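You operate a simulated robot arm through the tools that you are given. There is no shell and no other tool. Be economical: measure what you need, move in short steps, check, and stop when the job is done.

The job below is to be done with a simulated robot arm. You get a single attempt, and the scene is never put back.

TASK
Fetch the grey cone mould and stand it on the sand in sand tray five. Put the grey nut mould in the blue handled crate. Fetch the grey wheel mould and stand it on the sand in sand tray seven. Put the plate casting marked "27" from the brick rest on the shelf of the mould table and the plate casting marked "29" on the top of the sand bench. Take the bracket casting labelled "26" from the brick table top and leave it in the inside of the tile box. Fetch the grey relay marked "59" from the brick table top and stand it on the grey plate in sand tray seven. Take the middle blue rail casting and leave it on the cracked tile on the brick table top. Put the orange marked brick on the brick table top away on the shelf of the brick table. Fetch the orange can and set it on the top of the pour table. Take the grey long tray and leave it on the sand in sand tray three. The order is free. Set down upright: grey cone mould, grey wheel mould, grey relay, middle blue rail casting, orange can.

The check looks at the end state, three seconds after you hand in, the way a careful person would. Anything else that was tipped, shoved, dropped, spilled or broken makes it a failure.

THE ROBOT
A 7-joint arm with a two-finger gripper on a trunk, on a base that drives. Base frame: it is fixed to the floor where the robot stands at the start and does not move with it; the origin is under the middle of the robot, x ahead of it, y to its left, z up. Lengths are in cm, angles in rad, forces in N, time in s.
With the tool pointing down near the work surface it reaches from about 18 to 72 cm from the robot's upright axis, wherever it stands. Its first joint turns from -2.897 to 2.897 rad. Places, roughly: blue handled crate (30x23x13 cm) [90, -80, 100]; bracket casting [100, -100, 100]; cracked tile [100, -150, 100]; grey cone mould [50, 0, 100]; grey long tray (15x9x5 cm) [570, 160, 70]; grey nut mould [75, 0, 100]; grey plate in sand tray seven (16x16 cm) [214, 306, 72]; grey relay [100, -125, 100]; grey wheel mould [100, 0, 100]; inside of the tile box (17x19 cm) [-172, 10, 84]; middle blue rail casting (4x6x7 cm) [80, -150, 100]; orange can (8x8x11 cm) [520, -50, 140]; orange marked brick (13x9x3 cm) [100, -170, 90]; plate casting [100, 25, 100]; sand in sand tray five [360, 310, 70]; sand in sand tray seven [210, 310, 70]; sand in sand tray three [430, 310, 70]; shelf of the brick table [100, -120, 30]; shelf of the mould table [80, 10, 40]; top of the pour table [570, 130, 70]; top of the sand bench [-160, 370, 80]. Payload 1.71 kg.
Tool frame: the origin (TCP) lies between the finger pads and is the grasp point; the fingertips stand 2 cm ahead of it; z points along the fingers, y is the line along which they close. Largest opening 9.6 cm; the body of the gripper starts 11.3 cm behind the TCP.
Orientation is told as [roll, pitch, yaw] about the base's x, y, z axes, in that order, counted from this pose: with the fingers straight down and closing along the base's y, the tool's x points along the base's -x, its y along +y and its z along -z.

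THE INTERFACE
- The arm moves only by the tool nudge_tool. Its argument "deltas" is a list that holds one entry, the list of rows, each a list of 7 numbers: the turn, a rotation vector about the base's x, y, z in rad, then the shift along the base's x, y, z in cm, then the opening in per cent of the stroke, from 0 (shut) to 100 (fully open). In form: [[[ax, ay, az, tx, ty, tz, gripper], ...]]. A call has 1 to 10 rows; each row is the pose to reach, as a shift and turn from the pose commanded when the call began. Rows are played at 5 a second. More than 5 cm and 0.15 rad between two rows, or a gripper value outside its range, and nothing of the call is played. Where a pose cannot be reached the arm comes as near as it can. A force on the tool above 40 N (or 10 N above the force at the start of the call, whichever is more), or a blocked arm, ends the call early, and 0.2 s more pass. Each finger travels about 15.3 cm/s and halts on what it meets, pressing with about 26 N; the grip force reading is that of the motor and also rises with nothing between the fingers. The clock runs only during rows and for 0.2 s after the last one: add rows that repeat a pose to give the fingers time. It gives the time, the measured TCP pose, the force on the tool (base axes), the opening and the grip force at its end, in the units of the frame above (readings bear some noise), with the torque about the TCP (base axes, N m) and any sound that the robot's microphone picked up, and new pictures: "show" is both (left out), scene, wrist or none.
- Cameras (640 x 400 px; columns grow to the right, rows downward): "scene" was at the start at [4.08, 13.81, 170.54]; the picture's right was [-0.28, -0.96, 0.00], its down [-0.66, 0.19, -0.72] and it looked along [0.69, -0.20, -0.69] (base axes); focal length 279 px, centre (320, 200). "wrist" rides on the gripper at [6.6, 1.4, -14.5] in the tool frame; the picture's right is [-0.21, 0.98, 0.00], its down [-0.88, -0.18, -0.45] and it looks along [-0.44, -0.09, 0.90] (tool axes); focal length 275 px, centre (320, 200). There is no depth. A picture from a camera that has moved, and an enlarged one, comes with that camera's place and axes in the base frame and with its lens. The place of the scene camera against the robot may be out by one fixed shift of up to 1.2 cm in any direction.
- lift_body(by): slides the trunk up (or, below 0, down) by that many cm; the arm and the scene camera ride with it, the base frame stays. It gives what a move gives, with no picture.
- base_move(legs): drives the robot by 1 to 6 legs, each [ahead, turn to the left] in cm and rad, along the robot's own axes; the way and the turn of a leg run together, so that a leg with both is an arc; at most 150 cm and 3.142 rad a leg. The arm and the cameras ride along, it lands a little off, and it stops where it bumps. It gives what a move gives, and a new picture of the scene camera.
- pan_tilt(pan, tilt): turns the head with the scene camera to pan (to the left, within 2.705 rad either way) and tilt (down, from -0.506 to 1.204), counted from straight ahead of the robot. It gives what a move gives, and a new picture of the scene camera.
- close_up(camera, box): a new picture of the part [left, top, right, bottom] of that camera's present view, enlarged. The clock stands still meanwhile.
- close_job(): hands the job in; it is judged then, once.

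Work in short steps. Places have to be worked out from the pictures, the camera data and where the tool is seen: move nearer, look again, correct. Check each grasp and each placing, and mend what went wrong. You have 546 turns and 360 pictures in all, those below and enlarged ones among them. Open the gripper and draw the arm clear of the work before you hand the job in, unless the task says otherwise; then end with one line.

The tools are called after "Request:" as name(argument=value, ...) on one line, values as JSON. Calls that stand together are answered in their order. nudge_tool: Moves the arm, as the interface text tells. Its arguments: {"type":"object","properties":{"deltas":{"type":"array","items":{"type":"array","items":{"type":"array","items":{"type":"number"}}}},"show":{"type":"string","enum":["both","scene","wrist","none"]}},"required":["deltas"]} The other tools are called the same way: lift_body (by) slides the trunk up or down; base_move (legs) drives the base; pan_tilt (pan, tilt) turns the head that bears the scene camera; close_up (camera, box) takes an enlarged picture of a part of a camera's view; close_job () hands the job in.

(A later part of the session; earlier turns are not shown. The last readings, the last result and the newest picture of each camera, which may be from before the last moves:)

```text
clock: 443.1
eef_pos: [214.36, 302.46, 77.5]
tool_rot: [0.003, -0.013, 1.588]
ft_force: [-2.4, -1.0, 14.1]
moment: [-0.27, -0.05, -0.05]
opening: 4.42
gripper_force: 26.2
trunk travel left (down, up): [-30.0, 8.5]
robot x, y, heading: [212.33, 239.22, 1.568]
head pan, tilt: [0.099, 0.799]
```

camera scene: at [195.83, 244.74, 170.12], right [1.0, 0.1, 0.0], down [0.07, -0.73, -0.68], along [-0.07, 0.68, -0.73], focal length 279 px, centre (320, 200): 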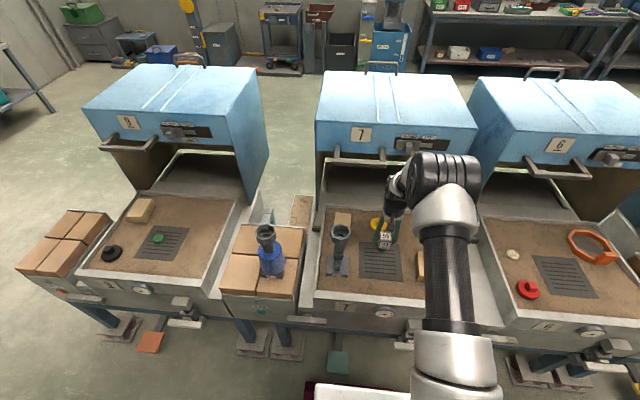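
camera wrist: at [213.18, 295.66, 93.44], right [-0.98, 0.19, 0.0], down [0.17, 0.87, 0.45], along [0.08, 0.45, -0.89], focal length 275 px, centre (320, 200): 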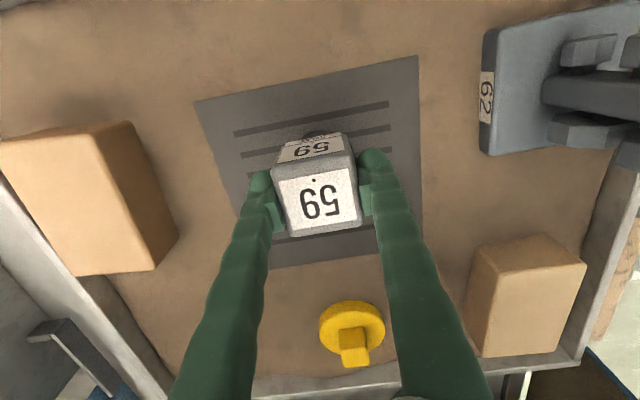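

Contact. Open to about 6.5 cm and rise.

Request:
nudge_tool(deltas=[[[0, 0, 0, 0, 0, 0.1, 0], [0, 0, 0, 0, 0, 0.1, 55], [0, 0, 0, 0, 0, 0.1, 70], [0, 0, 0, 0, 0, 0.1, 70], [0, 0, 0, 0, 0, 4, 70], [0, 0, 0, 0, 0, 8.5, 70], [0, 0, 0, 0, 0, 13, 70], [0, 0, 0, 0, 0, 17.5, 70], [0, 0, 0, 0, 0, 22, 70]]], show="both")

```text
clock: 445.1
eef_pos: [214.5, 302.28, 99.58]
tool_rot: [0.002, -0.011, 1.588]
ft_force: [0.4, 0.4, 1.3]
moment: [0.0, 0.02, 0.03]
opening: 6.74
gripper_force: 0.0
trunk travel left (down, up): [-30.0, 8.5]
robot x, y, heading: [213.04, 239.09, 1.563]
head pan, tilt: [0.099, 0.799]
camera scene: at [195.82, 244.5, 170.14], right [1.0, 0.1, 0.0], down [0.07, -0.72, -0.69], along [-0.07, 0.68, -0.73], focal length 279 px, centre (320, 200)
camera wrist: at [213.26, 295.56, 113.97], right [-0.98, 0.19, 0.0], down [0.17, 0.87, 0.45], along [0.08, 0.45, -0.89], focal length 275 px, centre (320, 200)
```

scene: 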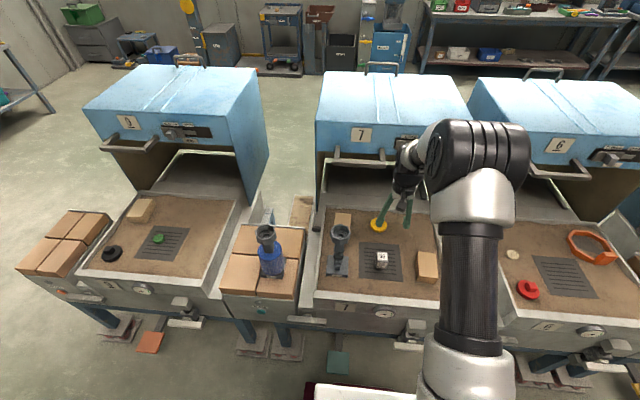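
wrist: 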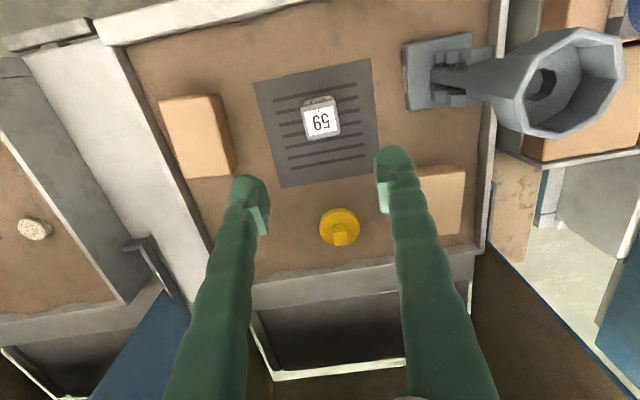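

Relay 59 stands on the plate. I retract the arm and go east to look at the pour table area.

Request:
nudge_tool(deltas=[[[0, 0, 0, 0, 0, 4.5, 70], [0, 0, 0, 0, 0, 9, 70], [0, 0, 0, 0, -2, 13, 70], [0, 0, 0, 0, -5, 16.5, 70], [0, 0, 0, 0, -9, 19, 70], [0, 0, 0, -0.5, -13.5, 20, 70], [0, 0, 0, -1, -18, 20, 70], [0, 0, 0, -1, -22.5, 20, 70]]], show="none")

Request:
base_move(legs=[[-37, 0], [0, -1.87], [110, 0]])

Request:
pan_tilt(pan=0.2, tilt=0.35)

```text
clock: 446.9
eef_pos: [213.45, 279.74, 119.41]
tool_rot: [0.001, -0.011, 1.588]
ft_force: [-0.4, 0.0, 0.8]
moment: [0.04, 0.01, 0.01]
opening: 6.69
gripper_force: 0.0
trunk travel left (down, up): [-30.0, 8.5]
robot x, y, heading: [212.46, 238.79, 1.566]
head pan, tilt: [0.099, 0.799]
```

```text
clock: 460.4
eef_pos: [358.72, 157.77, 119.19]
tool_rot: [0.002, -0.009, -0.271]
ft_force: [-0.2, -0.6, -0.8]
moment: [0.05, -0.02, 0.0]
opening: 6.71
gripper_force: 0.0
trunk travel left (down, up): [-30.0, 8.5]
robot x, y, heading: [319.43, 170.01, -0.298]
head pan, tilt: [0.099, 0.799]
camera scene: at [328.23, 184.78, 170.13], right [-0.19, -0.98, 0.0], down [-0.71, 0.14, -0.69], along [0.67, -0.13, -0.73], focal length 279 px, centre (320, 200)
```

scene: 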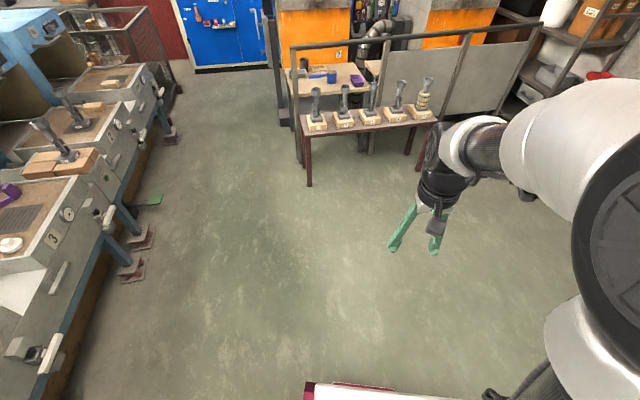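

```text
clock: 461.3
eef_pos: [356.88, 158.25, 119.76]
tool_rot: [0.001, -0.025, -0.27]
ft_force: [0.4, -0.3, -0.4]
moment: [0.02, 0.0, -0.04]
opening: 6.72
gripper_force: 0.0
trunk travel left (down, up): [-30.0, 8.5]
robot x, y, heading: [319.61, 169.6, -0.296]
head pan, tilt: [0.201, 0.351]
camera scene: at [329.68, 185.44, 174.07], right [-0.09, -1.0, 0.0], down [-0.36, 0.04, -0.93], along [0.93, -0.08, -0.36], focal length 279 px, centre (320, 200)
```

scene: 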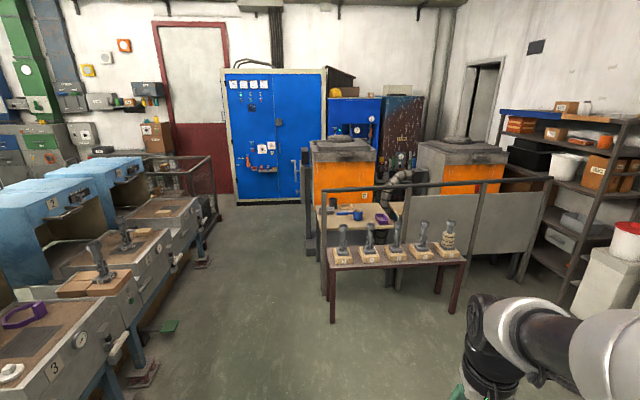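

Zoom on the rack, and the pour table.

Request:
close_up(camera="scene", box=[490, 85, 640, 235])

Request:
close_up(camera="scene", box=[295, 130, 475, 300])

```text
2.67 times, centred on (565, 160) of scene
camera zoom: at [329.68, 185.44, 174.07], right [-0.09, -1.0, 0.0], down [-0.36, 0.04, -0.93], along [0.93, -0.08, -0.36], focal length 745 px, centre (-333, 307)
```

zoom: 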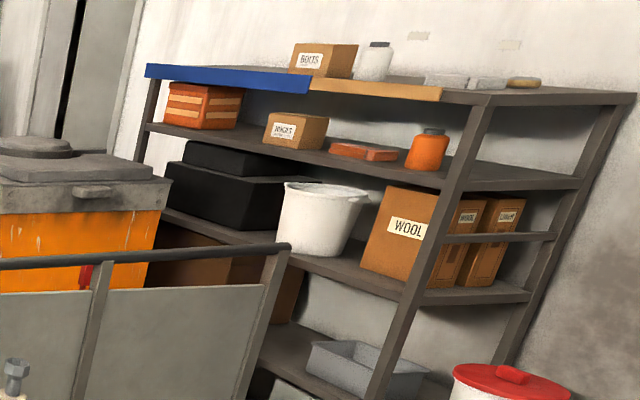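

```text
2.35 times, centred on (385, 215) of scene
camera zoom: at [329.68, 185.44, 174.07], right [-0.09, -1.0, 0.0], down [-0.36, 0.04, -0.93], along [0.93, -0.08, -0.36], focal length 657 px, centre (167, 165)
```

zoom: 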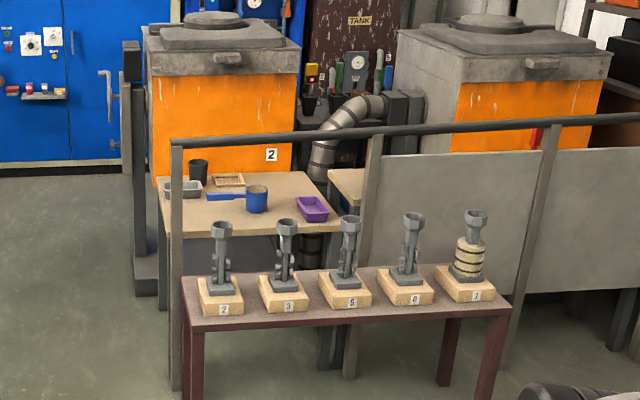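

The can is on the rack's second shelf; the grey long tray is on the pour table's left end. I drive closer to the rack to look.

Request:
base_move(legs=[[0, -0.57], [140, 0]])

Request:
pan_tilt(pan=0.2, tilt=0.3)

```text
clock: 470.6
eef_pos: [434.7, 32.62, 119.69]
tool_rot: [0.002, -0.025, -0.854]
ft_force: [-0.4, -0.2, 0.5]
moment: [0.02, 0.03, 0.0]
opening: 6.72
gripper_force: 0.1
trunk travel left (down, up): [-30.0, 8.5]
robot x, y, heading: [410.08, 62.72, -0.869]
head pan, tilt: [0.201, 0.351]
camera scene: at [426.48, 69.91, 174.07], right [-0.62, -0.78, 0.0], down [-0.28, 0.23, -0.93], along [0.73, -0.58, -0.36], focal length 279 px, centre (320, 200)
```

scene: 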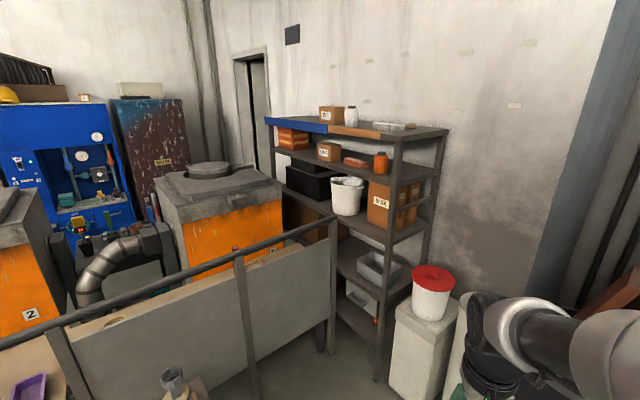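

```text
clock: 471.2
eef_pos: [433.81, 33.63, 120.18]
tool_rot: [0.003, -0.036, -0.855]
ft_force: [1.0, -1.2, -0.1]
moment: [0.05, 0.05, 0.04]
opening: 6.72
gripper_force: 0.0
trunk travel left (down, up): [-30.0, 8.5]
robot x, y, heading: [410.0, 62.84, -0.875]
head pan, tilt: [0.201, 0.3]
camera scene: at [426.8, 69.54, 174.51], right [-0.62, -0.78, 0.0], down [-0.24, 0.2, -0.95], along [0.74, -0.59, -0.32], focal length 279 px, centre (320, 200)
```

scene: 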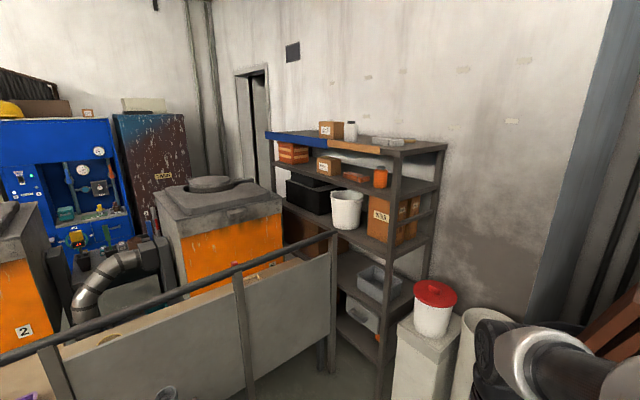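

The can is at about (518, −48, z 140), next to the rack's right front post; railing ends near (535, −25). I drive to about (490, 12) and face the rack.

Request:
base_move(legs=[[0, 0.32], [94, 0], [0, -1.01]])

Request:
pan_tilt(pan=0.3, tilt=0.3)

```text
clock: 480.7
eef_pos: [492.47, -23.84, 120.3]
tool_rot: [0.002, -0.042, -1.514]
ft_force: [0.7, 0.5, 0.4]
moment: [-0.01, 0.0, 0.0]
opening: 6.72
gripper_force: 0.1
trunk travel left (down, up): [-30.0, 8.5]
robot x, y, heading: [491.99, 13.31, -1.535]
head pan, tilt: [0.201, 0.3]
camera scene: at [508.59, 8.5, 174.55], right [-0.97, -0.23, 0.0], down [-0.07, 0.3, -0.95], along [0.22, -0.92, -0.31], focal length 279 px, centre (320, 200)
```

scene: 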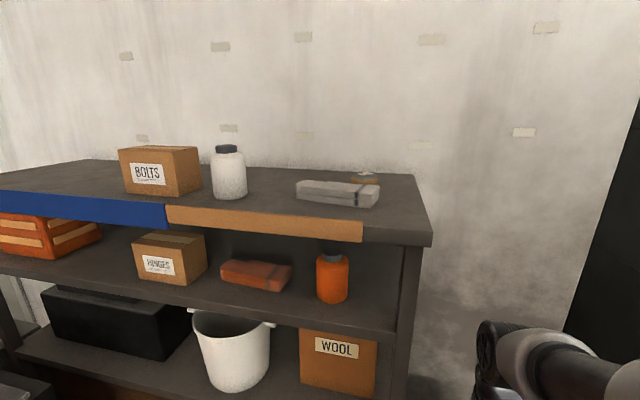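

```text
clock: 481.4
eef_pos: [492.43, -22.41, 120.73]
tool_rot: [0.001, -0.055, -1.512]
ft_force: [0.6, -0.4, 0.5]
moment: [0.02, -0.02, 0.0]
opening: 6.74
gripper_force: 0.0
trunk travel left (down, up): [-30.0, 8.5]
robot x, y, heading: [491.8, 13.38, -1.533]
head pan, tilt: [0.3, 0.3]
camera scene: at [509.49, 8.35, 174.52], right [-0.94, -0.33, -0.01], down [-0.1, 0.3, -0.95], along [0.31, -0.9, -0.31], focal length 279 px, centre (320, 200)
```

scene: 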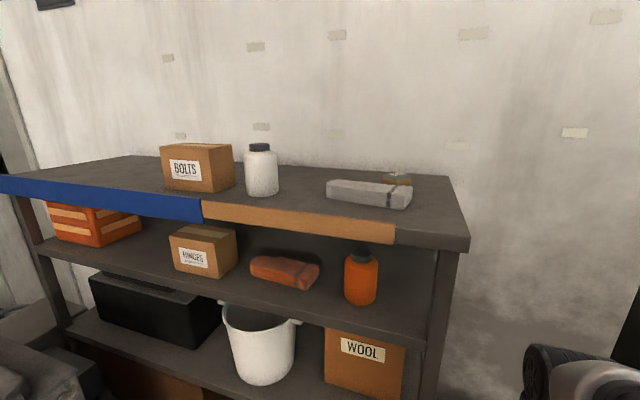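

Close view: the can stands free, axis near (519.4, −51.3), body z 128.5–139, shelf front edge y −44.5. I'll grasp it with a horizontal tool. First I move in front and square the yaw.

Request:
nudge_tool(deltas=[[[-0.03, 0, -0.03, 4, 0, 1.5, 100], [-0.06, 0, -0.06, 8, 0, 3, 100], [-0.14, 0, -0.06, 12, 0, 5, 100], [-0.26, 0, -0.06, 16, 0.5, 7, 100], [-0.38, 0, -0.06, 20, 1, 9, 100], [-0.5, 0, -0.06, 23, 1.5, 11, 100], [-0.62, 0, -0.06, 25, 2, 12, 100], [-0.74, 0, -0.06, 26.5, 2, 13, 100], [-0.86, 0, -0.06, 26.5, 2, 13, 100]]], show="none")

Request:
nudge_tool(deltas=[[[-0.14, 0, 0, 0, 0, 0, 100], [-0.28, 0, 0, 0, 0, 0, 100], [-0.42, 0, 0, 0, 0, 0, 100], [-0.56, 0, 0, 0, 0, 0, 100], [-0.65, 0, 0, 0, 0, 0, 100], [-0.65, 0, 0, 0, 0, 0, 100]]], show="both")

```text
clock: 483.2
eef_pos: [510.08, -24.81, 133.49]
tool_rot: [0.053, -0.744, -1.872]
ft_force: [-1.0, 0.4, -0.1]
moment: [-0.02, -0.04, 0.04]
opening: 9.59
gripper_force: 0.1
trunk travel left (down, up): [-30.0, 8.5]
robot x, y, heading: [491.86, 13.36, -1.539]
head pan, tilt: [0.3, 0.3]
stopped in row 9: the arm was blocked; the commanded pose is now the measured one
```

```text
clock: 483.7
eef_pos: [501.66, -26.22, 133.62]
tool_rot: [0.208, -0.847, -2.202]
ft_force: [1.0, -0.1, -0.1]
moment: [-0.01, -0.02, 0.02]
opening: 9.61
gripper_force: 0.0
trunk travel left (down, up): [-30.0, 8.5]
robot x, y, heading: [491.4, 13.49, -1.539]
head pan, tilt: [0.3, 0.3]
stopped in row 2: the arm was blocked; the commanded pose is now the measured one
camera scene: at [508.05, 8.67, 174.56], right [-0.98, -0.19, 0.0], down [-0.06, 0.3, -0.95], along [0.18, -0.93, -0.31], focal length 279 px, centre (320, 200)
camera wrist: at [509.33, -13.13, 138.39], right [0.78, -0.55, 0.29], down [-0.39, -0.07, 0.92], along [-0.49, -0.83, -0.26], focal length 275 px, centre (320, 200)
```

scene: 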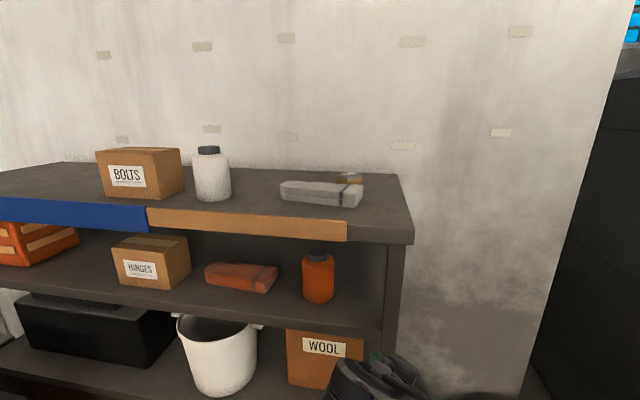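
wrist: 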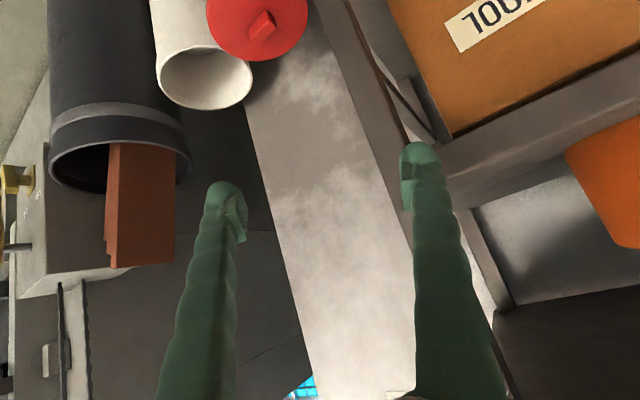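

The horizontal tool needs more distance from the trunk. I back the base 25 cm and restore the tool's orientation with the hand further out.

Request:
base_move(legs=[[-25, 0]])

Request:
nudge_tool(deltas=[[[0.016, 0.022, 0.09, 2, -3, 0, 100], [0.032, 0.044, 0.18, 4, -6, 0, 100], [0.048, 0.066, 0.27, 6, -9, 0, 100], [0.065, 0.088, 0.36, 8, -12, 0, 100], [0.081, 0.111, 0.45, 10, -15, 0, 100], [0.081, 0.111, 0.475, 12, -18, 0, 100], [0.081, 0.111, 0.475, 14, -21, 0, 100], [0.081, 0.111, 0.475, 14, -24, 0, 100]]], show="none")

```text
clock: 485.1
eef_pos: [500.0, -13.92, 133.53]
tool_rot: [0.203, -0.847, -2.22]
ft_force: [-0.4, 0.5, -0.4]
moment: [0.0, -0.03, 0.0]
opening: 9.56
gripper_force: 0.1
trunk travel left (down, up): [-30.0, 8.5]
robot x, y, heading: [490.85, 24.42, -1.555]
head pan, tilt: [0.3, 0.3]
stopped in leg 1: the robot was blocked; the commanded pose is now the measured one
camera scene: at [508.13, 21.21, 174.62], right [-0.96, -0.27, 0.0], down [-0.08, 0.29, -0.95], along [0.26, -0.92, -0.3], focal length 279 px, centre (320, 200)
```

scene: 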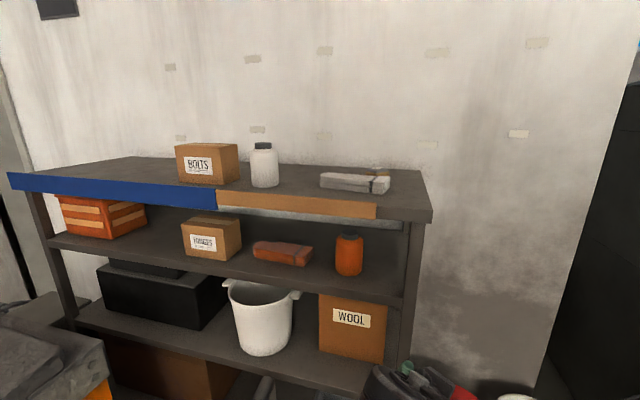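

```text
clock: 486.8
eef_pos: [514.36, -32.05, 135.18]
tool_rot: [0.012, -0.833, -1.592]
ft_force: [-0.2, 0.6, -0.1]
moment: [-0.02, 0.02, -0.01]
opening: 9.63
gripper_force: 0.1
trunk travel left (down, up): [-30.0, 8.5]
robot x, y, heading: [491.08, 23.9, -1.553]
head pan, tilt: [0.3, 0.3]
stopped in row 8: the force on the tool passed its limit at 63 N (the readings are from after the stop); the commanded pose is now the measured one
```

Something was touched. I look around: the rack in front, and the sample table behind.

Request:
nudge_tool(deltas=[[[0, 0, 0, 0, 3, 0, 100], [0, 0, 0, 0, 5, 0, 100]]], show="both")

Request:
pan_tilt(pan=2.6, tilt=0.8)

```text
clock: 487.4
eef_pos: [514.21, -27.57, 134.92]
tool_rot: [0.009, -0.825, -1.591]
ft_force: [-0.4, -0.5, -1.1]
moment: [0.0, -0.01, 0.01]
opening: 9.57
gripper_force: 0.0
trunk travel left (down, up): [-30.0, 8.5]
robot x, y, heading: [490.88, 23.95, -1.553]
head pan, tilt: [0.3, 0.3]
camera scene: at [508.66, 19.37, 174.56], right [-0.95, -0.31, 0.0], down [-0.09, 0.3, -0.95], along [0.3, -0.9, -0.31], focal length 279 px, centre (320, 200)
camera wrist: at [515.76, -12.6, 139.88], right [0.98, -0.15, 0.16], down [-0.19, -0.26, 0.94], along [-0.1, -0.95, -0.29], focal length 275 px, centre (320, 200)
```

scene: 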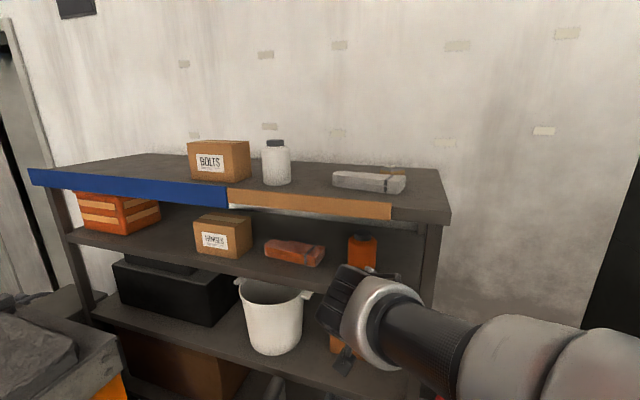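
wrist: 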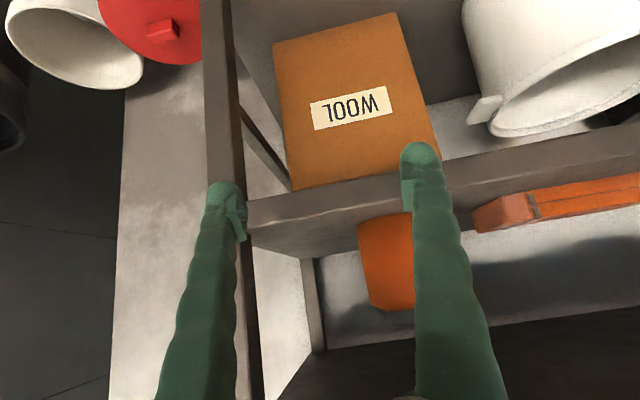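

```text
clock: 489.5
eef_pos: [514.29, -27.68, 134.76]
tool_rot: [0.012, -0.827, -1.593]
ft_force: [0.0, 0.8, 0.4]
moment: [0.01, -0.01, 0.01]
opening: 9.6
gripper_force: 0.1
trunk travel left (down, up): [-30.0, 8.5]
robot x, y, heading: [491.38, 24.17, -1.551]
head pan, tilt: [2.601, 0.799]
camera scene: at [509.77, 35.24, 170.38], right [0.87, -0.5, -0.01], down [-0.36, -0.61, -0.71], along [0.35, 0.62, -0.71], focal length 279 px, centre (320, 200)
```

scene: 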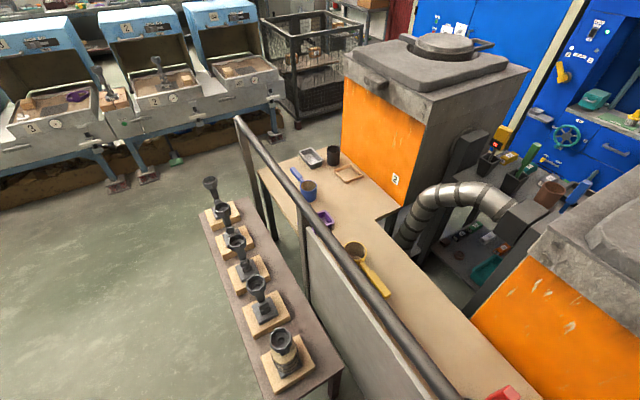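

The sample table is undisturbed; the left finger had met the rack's front post because x was too small. I move x to 520 and finish tilting to horizontal.

Request:
nudge_tool(deltas=[[[0, 0, 0, 2, 0, 0, 100], [0, 0, 0, 4, 0, 0, 100], [0, 0, 0, 6, 0, 0, 100], [-0.13, 0, 0, 6, 0, -0.5, 100], [-0.26, 0, 0, 6, 0, -1, 100], [-0.39, 0, 0, 6, 0, -1.5, 100], [-0.52, 0, 0, 6, 0, -2, 100], [-0.65, 0, 0, 6, 0, -2, 100], [-0.74, 0, 0, 6, 0, -2, 100], [-0.74, 0, 0, 6, 0, -2, 100]]], show="wrist")

Request:
pan_tilt(pan=0.2, tilt=0.4)

```text
clock: 491.7
eef_pos: [520.36, -27.56, 132.69]
tool_rot: [1.384, -1.556, -2.96]
ft_force: [-0.2, 0.2, 0.0]
moment: [-0.01, 0.0, -0.01]
opening: 9.61
gripper_force: 0.0
trunk travel left (down, up): [-30.0, 8.5]
robot x, y, heading: [490.98, 24.17, -1.551]
head pan, tilt: [2.601, 0.799]
camera wrist: at [521.89, -13.12, 126.39], right [0.98, -0.01, 0.22], down [-0.2, 0.44, 0.87], along [-0.1, -0.9, 0.43], focal length 275 px, centre (320, 200)
```

wrist: 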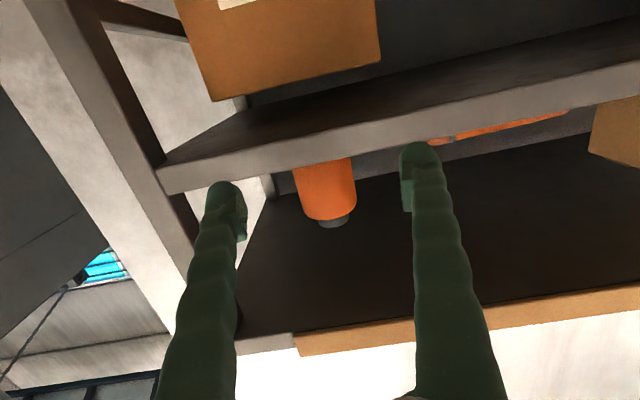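

```text
clock: 493.9
eef_pos: [520.29, -27.58, 132.86]
tool_rot: [1.298, -1.557, -2.874]
ft_force: [0.2, 0.5, -0.8]
moment: [0.02, 0.0, 0.01]
opening: 9.61
gripper_force: 0.0
trunk travel left (down, up): [-30.0, 8.5]
robot x, y, heading: [491.22, 24.29, -1.552]
head pan, tilt: [0.201, 0.4]
camera scene: at [507.77, 19.15, 173.62], right [-0.98, -0.22, 0.0], down [-0.09, 0.4, -0.91], along [0.2, -0.89, -0.4], focal length 279 px, centre (320, 200)
```

scene: 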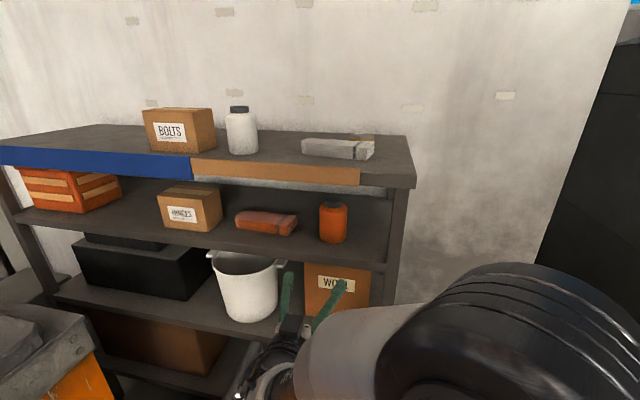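

The tool is horizontal. From this view the can's axis is about (519.3, −47), z 133–145, with the shelf front at y ≈ −34. I raise and re-pitch to 25° below horizontal so the camera clears the shelf.

Request:
nudge_tool(deltas=[[[0.08, 0, 0, -0.3, 0, 3, 100], [0.2, 0, 0, -0.6, 0, 6, 100], [0.32, 0, 0, -1, 0, 9, 100], [0.42, 0, 0, -1, 0, 12, 100], [0.42, 0, 0, -1, 0, 13.5, 100], [0.42, 0, 0, -1, 0, 13.5, 100]]], show="both")

```text
clock: 495.3
eef_pos: [519.18, -27.65, 146.28]
tool_rot: [0.028, -1.147, -1.606]
ft_force: [0.7, -0.5, 0.3]
moment: [-0.01, 0.0, 0.03]
opening: 9.58
gripper_force: 0.1
trunk travel left (down, up): [-30.0, 8.5]
robot x, y, heading: [491.07, 24.41, -1.55]
head pan, tilt: [0.201, 0.4]
camera scene: at [507.78, 19.11, 173.62], right [-0.98, -0.22, 0.0], down [-0.09, 0.4, -0.91], along [0.2, -0.89, -0.4], focal length 279 px, centre (320, 200)
camera wrist: at [520.87, -11.87, 146.39], right [0.98, -0.1, 0.2], down [-0.2, 0.05, 0.98], along [-0.1, -0.99, 0.03], focal length 275 px, centre (320, 200)
```

scene: 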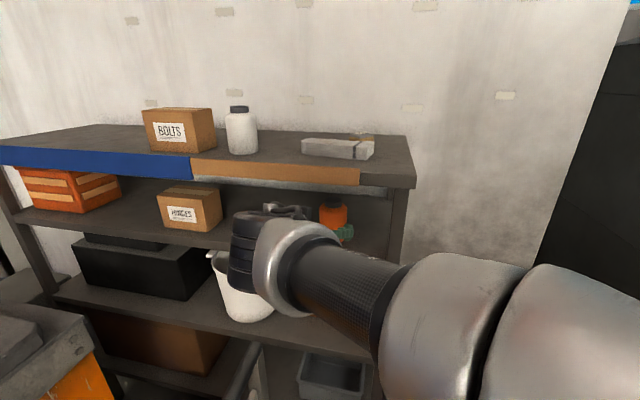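
wrist: 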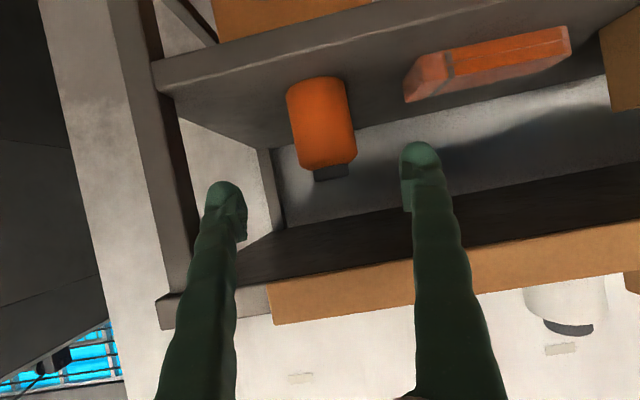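

The can's axis is (519.5, −46), z 133–143. I advance along the tool to TCP (519.5, −46, 138.3).

Request:
nudge_tool(deltas=[[[0, 0, 0, 0.1, -4, -1.7, 100], [0, 0, 0, 0.2, -8, -3.5, 100], [0, 0, 0, 0.3, -12, -5.2, 100], [0, 0, 0, 0.3, -15, -6.6, 100], [0, 0, 0, 0.3, -18.3, -8, 100], [0, 0, 0, 0.3, -18.3, -8, 100]]], show="wrist")

```text
clock: 496.7
eef_pos: [519.42, -45.61, 138.56]
tool_rot: [0.031, -1.149, -1.61]
ft_force: [-0.7, 1.1, 0.0]
moment: [0.03, -0.04, -0.01]
opening: 9.61
gripper_force: 0.1
trunk travel left (down, up): [-30.0, 8.5]
robot x, y, heading: [491.42, 24.45, -1.553]
head pan, tilt: [0.201, 0.4]
camera wrist: at [520.97, -29.88, 138.7], right [0.98, -0.1, 0.2], down [-0.2, 0.05, 0.98], along [-0.1, -0.99, 0.03], focal length 275 px, centre (320, 200)
```

wrist: 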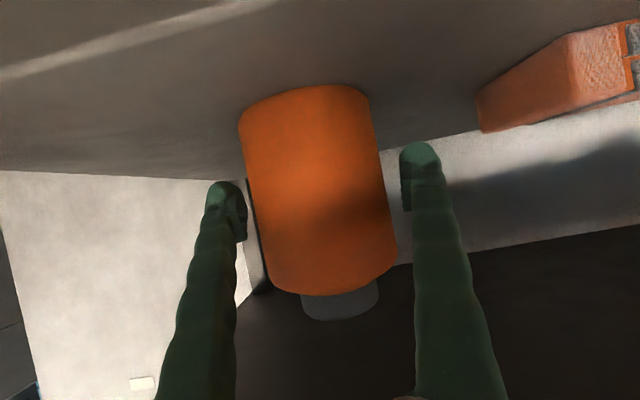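

The can is between the fingers. Close, lift 1 cm.

Request:
nudge_tool(deltas=[[[0, 0, 0, 0, -0.5, 0, 85], [0, 0, 0, 0, -0.5, 0, 70], [0, 0, 0, 0, -0.5, 0, 40], [0, 0, 0, 0, -0.5, 0, 0], [0, 0, 0, 0, -0.5, 0, 0], [0, 0, 0, 0, -0.5, 0, 0], [0, 0, 0, 0, -0.5, 1, 0], [0, 0, 0, 0, -0.5, 2, 0]]], show="wrist")

```text
clock: 498.5
eef_pos: [519.5, -46.38, 140.31]
tool_rot: [0.028, -1.146, -1.607]
ft_force: [0.6, -0.6, -3.6]
moment: [-0.06, 0.0, 0.02]
opening: 7.96
gripper_force: 25.6
trunk travel left (down, up): [-30.0, 8.5]
robot x, y, heading: [491.2, 23.83, -1.551]
head pan, tilt: [0.201, 0.4]
camera wrist: at [521.14, -30.59, 140.53], right [0.98, -0.1, 0.2], down [-0.2, 0.05, 0.98], along [-0.1, -0.99, 0.03], focal length 275 px, centre (320, 200)
```

wrist: 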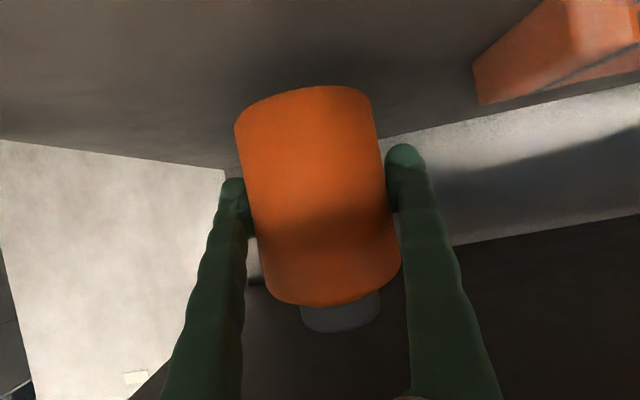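

Can held (8.0 cm). I withdraw it straight out of the rack, then check.

Request:
nudge_tool(deltas=[[[0, 0, 0, 0, 4, 0.5, 0], [0, 0, 0, 0, 8.5, 1, 0], [0, 0, 0, 0, 13, 1, 0], [0, 0, 0, 0, 17.5, 1, 0], [0, 0, 0, 0, 21, 2, 0], [0, 0, 0, 0, 24, 3, 0]]], show="scene")

```text
clock: 499.9
eef_pos: [519.76, -22.36, 143.4]
tool_rot: [0.027, -1.148, -1.606]
ft_force: [-0.1, 0.5, -4.4]
moment: [-0.02, 0.01, 0.01]
opening: 7.96
gripper_force: 26.2
trunk travel left (down, up): [-30.0, 8.5]
robot x, y, heading: [490.97, 24.38, -1.55]
head pan, tilt: [0.201, 0.4]
camera scene: at [507.75, 19.27, 173.63], right [-0.98, -0.22, 0.0], down [-0.09, 0.39, -0.92], along [0.2, -0.89, -0.4], focal length 279 px, centre (320, 200)
```

scene: 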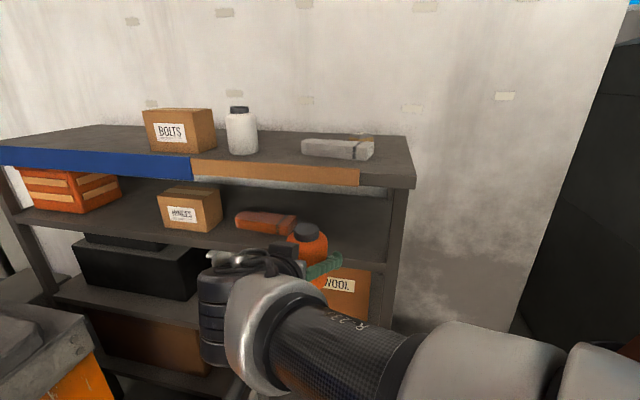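

Out cleanly. I manoeuvre: turn right a bit, forward 14, then turn to head north past the sample table.

Request:
base_move(legs=[[0, -0.6], [16, 0], [0, -2.19]])

```text
clock: 509.6
eef_pos: [439.67, 45.4, 143.3]
tool_rot: [0.026, -1.148, 1.879]
ft_force: [-0.7, 0.2, -3.2]
moment: [0.03, 0.0, 0.01]
opening: 7.91
gripper_force: 26.4
trunk travel left (down, up): [-30.0, 8.5]
robot x, y, heading: [482.0, 11.18, 1.934]
head pan, tilt: [0.201, 0.4]
camera scene: at [462.87, 11.06, 173.62], right [0.84, 0.54, 0.0], down [0.21, -0.34, -0.91], along [-0.49, 0.77, -0.4], focal length 279 px, centre (320, 200)
```

scene: 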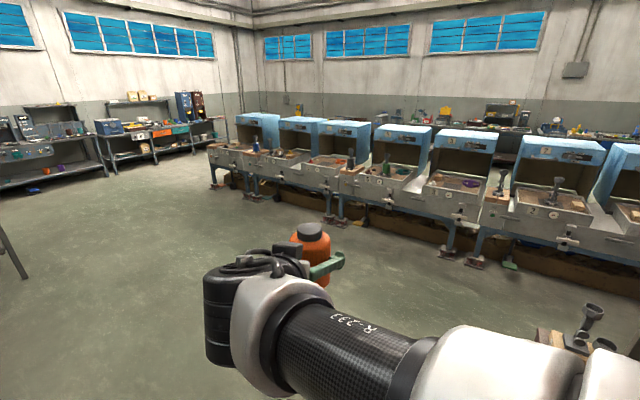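

Driving around the sample table to the pour table's left end.

Request:
base_move(legs=[[105, 0], [0, -0.714], [102, 0], [0, -1.22], [70, 0], [0, -1.571]])

Request:
pan_tilt(pan=0.0, tilt=0.8)

```text
clock: 533.0
eef_pos: [592.54, 185.03, 145.2]
tool_rot: [0.042, -1.189, -1.061]
ft_force: [-1.4, -1.3, -3.4]
moment: [0.0, -0.02, 0.13]
opening: 7.78
gripper_force: 26.1
trunk travel left (down, up): [-30.0, 8.5]
robot x, y, heading: [548.23, 205.04, -0.907]
head pan, tilt: [0.201, 0.4]
stopped in leg 6: the robot was blocked; the commanded pose is now the measured one
camera scene: at [564.56, 211.21, 173.65], right [-0.65, -0.76, -0.01], down [-0.3, 0.27, -0.91], along [0.7, -0.59, -0.4], focal length 279 px, centre (320, 200)
```

scene: 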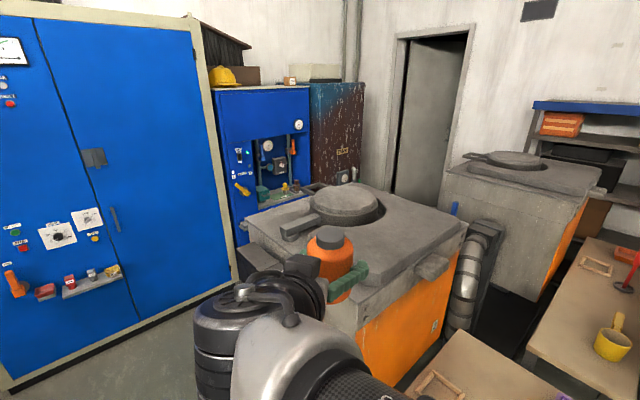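

```text
clock: 533.9
eef_pos: [592.63, 185.54, 145.31]
tool_rot: [0.038, -1.193, -1.051]
ft_force: [0.7, 0.5, -3.0]
moment: [-0.04, -0.02, 0.03]
opening: 7.8
gripper_force: 26.7
trunk travel left (down, up): [-30.0, 8.5]
robot x, y, heading: [547.86, 204.93, -0.909]
head pan, tilt: [0.0, 0.799]
camera scene: at [562.63, 211.27, 170.13], right [-0.79, -0.61, 0.0], down [-0.45, 0.57, -0.69], along [0.42, -0.54, -0.73], focal length 279 px, centre (320, 200)
```

scene: 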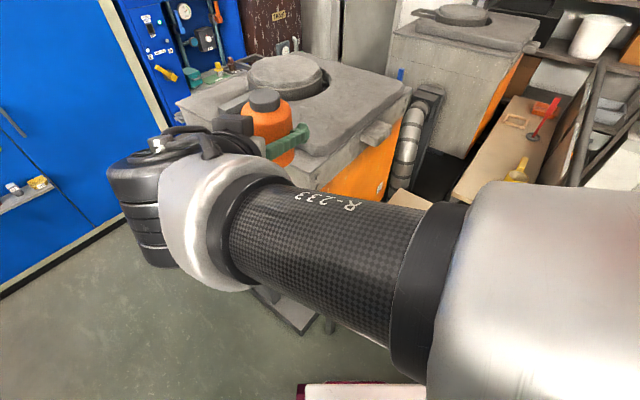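

The turn was blocked (perhaps the can or wrist near the furnace lid, or base at the table). I turn back left a little and inspect.

Request:
base_move(legs=[[0, 0.35]])

Request:
pan_tilt(pan=-0.9, tilt=0.9)

```text
clock: 535.5
eef_pos: [596.6, 202.21, 145.3]
tool_rot: [0.036, -1.192, -0.699]
ft_force: [-0.2, 0.4, -3.8]
moment: [-0.01, -0.03, 0.02]
opening: 7.79
gripper_force: 25.5
trunk travel left (down, up): [-30.0, 8.5]
robot x, y, heading: [547.84, 205.05, -0.555]
head pan, tilt: [0.0, 0.799]
camera scene: at [559.71, 216.23, 170.12], right [-0.53, -0.85, 0.0], down [-0.62, 0.38, -0.69], along [0.58, -0.36, -0.73], focal length 279 px, centre (320, 200)
```

scene: 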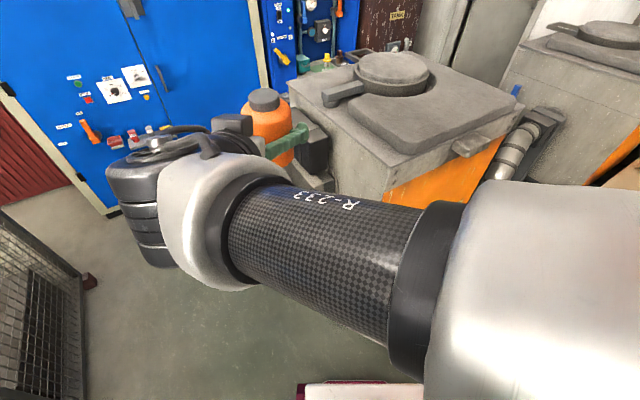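

```text
clock: 536.7
eef_pos: [594.61, 203.3, 145.99]
tool_rot: [0.04, -1.207, -0.704]
ft_force: [0.3, -0.5, -3.7]
moment: [-0.01, -0.03, 0.02]
opening: 7.77
gripper_force: 26.3
trunk travel left (down, up): [-30.0, 8.5]
robot x, y, heading: [548.2, 204.95, -0.558]
head pan, tilt: [-0.901, 0.901]
camera scene: at [553.68, 213.02, 169.39], right [-0.99, -0.11, 0.01], down [-0.1, 0.78, -0.61], along [0.06, -0.61, -0.79], focal length 279 px, centre (320, 200)
```

scene: 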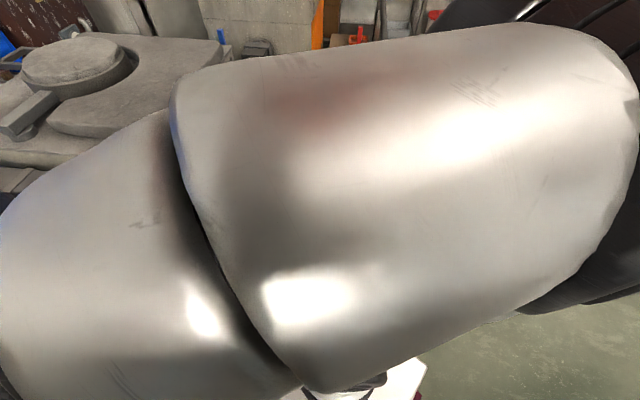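

Likely the base corner met the table/railing post. I back up 20 cm and then turn to face the table.

Request:
base_move(legs=[[-22, 0], [0, -1.01]])

Request:
pan_tilt(pan=-0.1, tilt=0.7)

```text
clock: 541.5
eef_pos: [552.57, 175.64, 145.72]
tool_rot: [0.041, -1.203, -1.71]
ft_force: [-0.8, 0.5, -3.8]
moment: [-0.01, -0.01, 0.03]
opening: 7.76
gripper_force: 26.3
trunk travel left (down, up): [-30.0, 8.5]
robot x, y, heading: [529.26, 217.1, -1.563]
head pan, tilt: [-0.901, 0.901]
camera scene: at [538.21, 215.7, 169.39], right [-0.62, 0.78, 0.01], down [0.61, 0.5, -0.61], along [-0.49, -0.37, -0.79], focal length 279 px, centre (320, 200)
```

scene: 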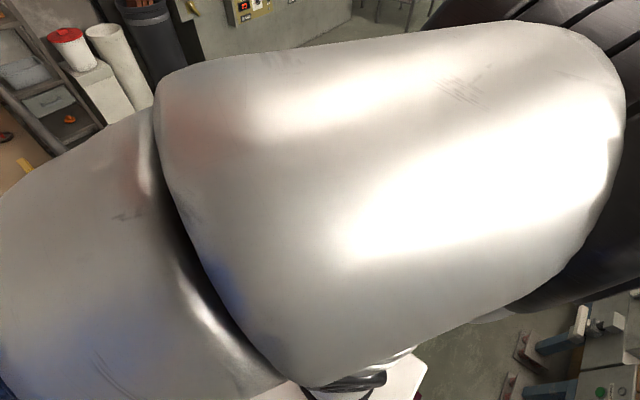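

```text
clock: 542.6
eef_pos: [552.66, 178.4, 146.5]
tool_rot: [0.051, -1.224, -1.72]
ft_force: [0.0, 0.0, -2.8]
moment: [-0.03, 0.01, 0.03]
opening: 7.78
gripper_force: 25.9
trunk travel left (down, up): [-30.0, 8.5]
robot x, y, heading: [529.18, 216.68, -1.568]
head pan, tilt: [-0.099, 0.7]
camera scene: at [543.28, 212.56, 170.96], right [-1.0, 0.1, 0.0], down [0.06, 0.65, -0.76], along [-0.07, -0.75, -0.65], focal length 279 px, centre (320, 200)
```

scene: 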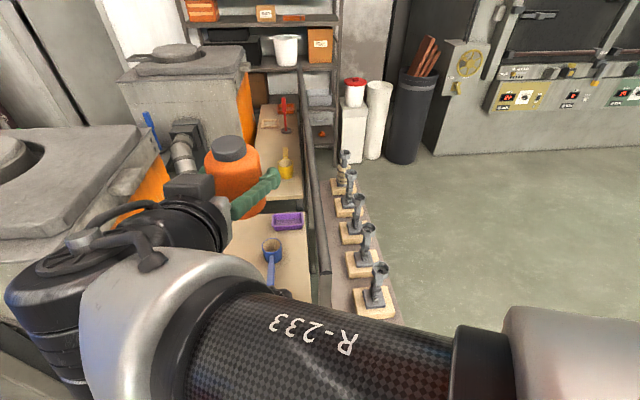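

I see the pour table. Chosen spot: near its left front corner, about (551, 156). I back 13 cm for reach, then extend over the spot at height with the pitch restored.

Request:
base_move(legs=[[-13, 0]])

Request:
nudge_tool(deltas=[[[0.02, 0, 0, 0, -4, 0, 0], [0.04, -0.005, 0, 0, -8, 0, 0], [0.06, -0.01, 0, 0, -12, 0, 0], [0.076, -0.012, 0, -0.5, -16, 0, 0], [0.076, -0.012, 0, -1, -20, 0, 0], [0.076, -0.012, 0, -1.5, -24, 0, 0], [0.076, -0.012, 0, -1.5, -28, 0, 0]]], show="both")

```text
clock: 544.0
eef_pos: [552.5, 187.73, 145.32]
tool_rot: [0.032, -1.195, -1.71]
ft_force: [0.9, 0.2, -4.2]
moment: [-0.03, 0.0, -0.02]
opening: 7.74
gripper_force: 26.1
trunk travel left (down, up): [-30.0, 8.5]
robot x, y, heading: [529.37, 229.85, -1.57]
head pan, tilt: [-0.099, 0.7]
camera scene: at [543.3, 224.1, 170.9], right [-1.0, 0.1, 0.0], down [0.06, 0.66, -0.75], along [-0.07, -0.75, -0.66], focal length 279 px, centre (320, 200)
```

scene: 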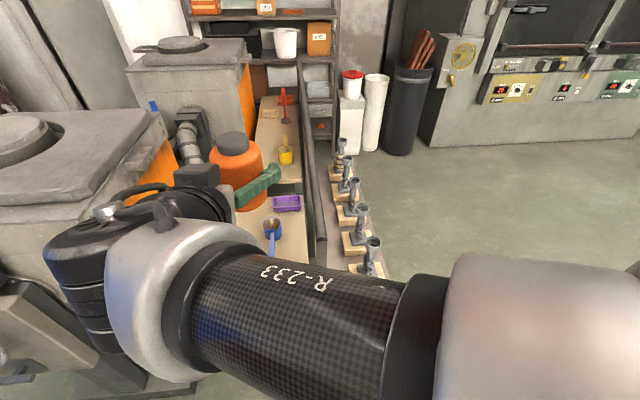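

```text
clock: 545.6
eef_pos: [551.15, 162.94, 146.29]
tool_rot: [0.042, -1.143, -1.716]
ft_force: [-0.5, 0.2, -4.0]
moment: [-0.03, -0.02, -0.02]
opening: 7.75
gripper_force: 26.6
trunk travel left (down, up): [-30.0, 8.5]
robot x, y, heading: [529.42, 229.83, -1.569]
head pan, tilt: [-0.099, 0.7]
camera scene: at [543.32, 227.01, 170.99], right [-1.0, 0.1, 0.0], down [0.06, 0.65, -0.76], along [-0.07, -0.76, -0.65], focal length 279 px, centre (320, 200)
camera wrist: at [554.28, 178.61, 146.48], right [0.96, -0.19, 0.2], down [-0.2, 0.06, 0.98], along [-0.2, -0.98, 0.02], focal length 275 px, centre (320, 200)
```

scene: 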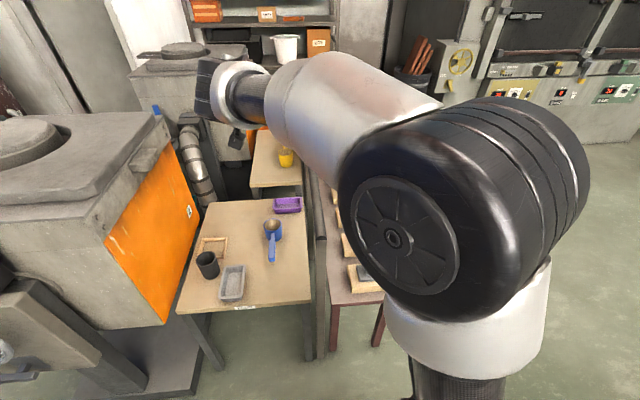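
wrist: 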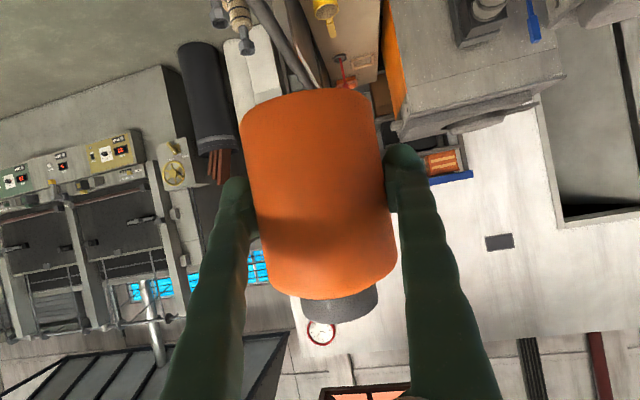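

The whole table end is visible: free spot (551.5, 160.5). I lower the trunk and then the arm.

Request:
lift_body(by=-30)

Request:
nudge_tool(deltas=[[[0, 0, 0, 0.2, -0.7, -4, 0], [0, 0, 0, 0.4, -1.5, -8, 0], [0, 0, 0, 0.5, -2, -12, 0], [0, 0, 0, 0.5, -2, -16, 0], [0, 0, 0, 0.5, -2, -20, 0], [0, 0, 0, 0.5, -2, -24, 0], [0, 0, 0, 0.5, -2, -28, 0], [0, 0, 0, 0.5, -2, -32, 0]]], show="both")

```text
clock: 548.6
eef_pos: [550.99, 162.93, 116.43]
tool_rot: [0.045, -1.14, -1.717]
ft_force: [0.1, -0.6, -2.9]
moment: [-0.02, 0.01, 0.01]
opening: 7.72
gripper_force: 26.0
trunk travel left (down, up): [0.0, 38.5]
robot x, y, heading: [529.41, 229.76, -1.571]
head pan, tilt: [-0.099, 0.7]
```

```text
clock: 550.4
eef_pos: [551.49, 160.78, 84.41]
tool_rot: [0.047, -1.139, -1.72]
ft_force: [0.0, -0.4, -3.4]
moment: [-0.01, -0.03, 0.01]
opening: 7.73
gripper_force: 25.8
trunk travel left (down, up): [0.0, 38.5]
robot x, y, heading: [529.33, 230.05, -1.567]
head pan, tilt: [-0.099, 0.7]
camera scene: at [543.25, 225.67, 141.04], right [-1.0, 0.1, 0.0], down [0.06, 0.65, -0.75], along [-0.07, -0.75, -0.66], focal length 279 px, centre (320, 200)
camera wrist: at [554.62, 176.39, 84.62], right [0.96, -0.19, 0.21], down [-0.2, 0.06, 0.98], along [-0.2, -0.98, 0.02], focal length 275 px, centre (320, 200)
```

scene: 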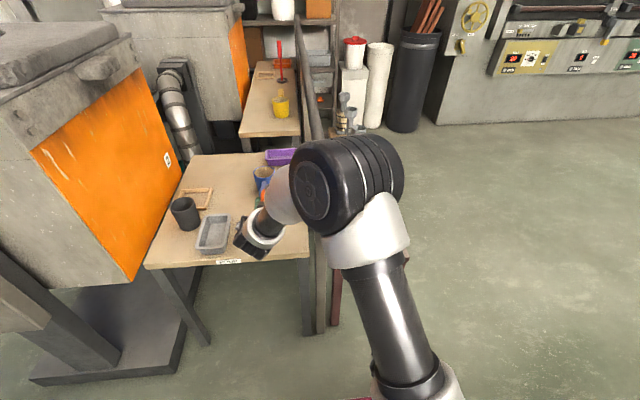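
wrist: 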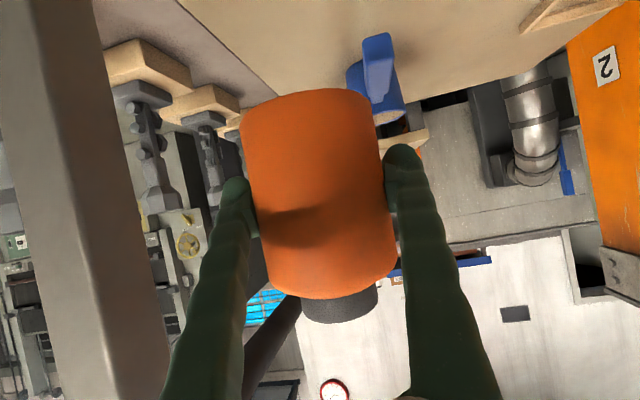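

Everything clear. Lower gently to contact (expected near z 76.5).

Request:
nudge_tool(deltas=[[[0, 0, 0, 0, 0, -3, 0], [0, 0, 0, 0, 0, -5.5, 0], [0, 0, 0, 0, 0, -6.5, 0], [0, 0, 0, 0, 0, -7, 0], [0, 0, 0, 0, 0, -7.4, 0], [0, 0, 0, 0, 0, -7.8, 0], [0, 0, 0, 0, 0, -8.2, 0], [0, 0, 0, 0, 0, -8.5, 0]]], show="wrist")

```text
clock: 552.2
eef_pos: [551.62, 161.0, 75.74]
tool_rot: [0.045, -1.141, -1.721]
ft_force: [0.0, 0.8, -4.5]
moment: [-0.02, 0.02, 0.01]
opening: 7.74
gripper_force: 26.3
trunk travel left (down, up): [0.0, 38.5]
robot x, y, heading: [529.39, 229.93, -1.568]
head pan, tilt: [-0.099, 0.7]
camera wrist: at [554.72, 176.53, 76.01], right [0.96, -0.19, 0.21], down [-0.2, 0.06, 0.98], along [-0.2, -0.98, 0.02], focal length 275 px, centre (320, 200)
```

wrist: 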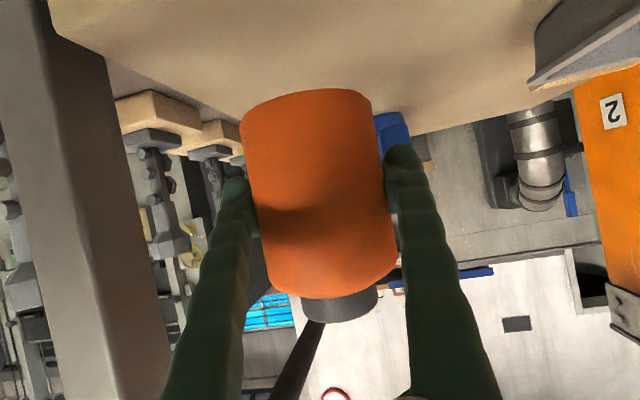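

Request:
nudge_tool(deltas=[[[0, 0, 0, 0, 0, -0.4, 0], [0, 0, 0, 0, 0, -0.8, 0], [0, 0, 0, 0, 0, -1.2, 0], [0, 0, 0, 0, 0, -1.6, 0], [0, 0, 0, 0, 0, -2, 0], [0, 0, 0, 0, 0, -2.4, 0], [0, 0, 0, 0, 0, -2.8, 0]]], show="wrist")

```text
clock: 553.8
eef_pos: [551.62, 160.91, 72.97]
tool_rot: [0.045, -1.141, -1.717]
ft_force: [0.9, -0.6, -3.5]
moment: [-0.05, 0.01, -0.02]
opening: 7.73
gripper_force: 26.1
trunk travel left (down, up): [0.0, 38.5]
robot x, y, heading: [529.21, 230.0, -1.566]
head pan, tilt: [-0.099, 0.7]
camera wrist: at [554.68, 176.54, 73.22], right [0.96, -0.19, 0.21], down [-0.2, 0.06, 0.98], along [-0.2, -0.98, 0.02], focal length 275 px, centre (320, 200)
```

wrist: 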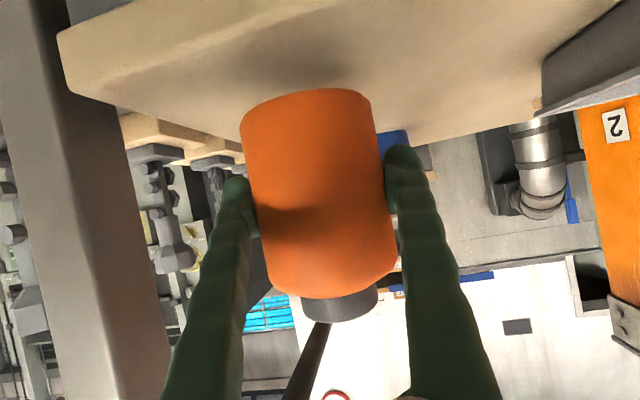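

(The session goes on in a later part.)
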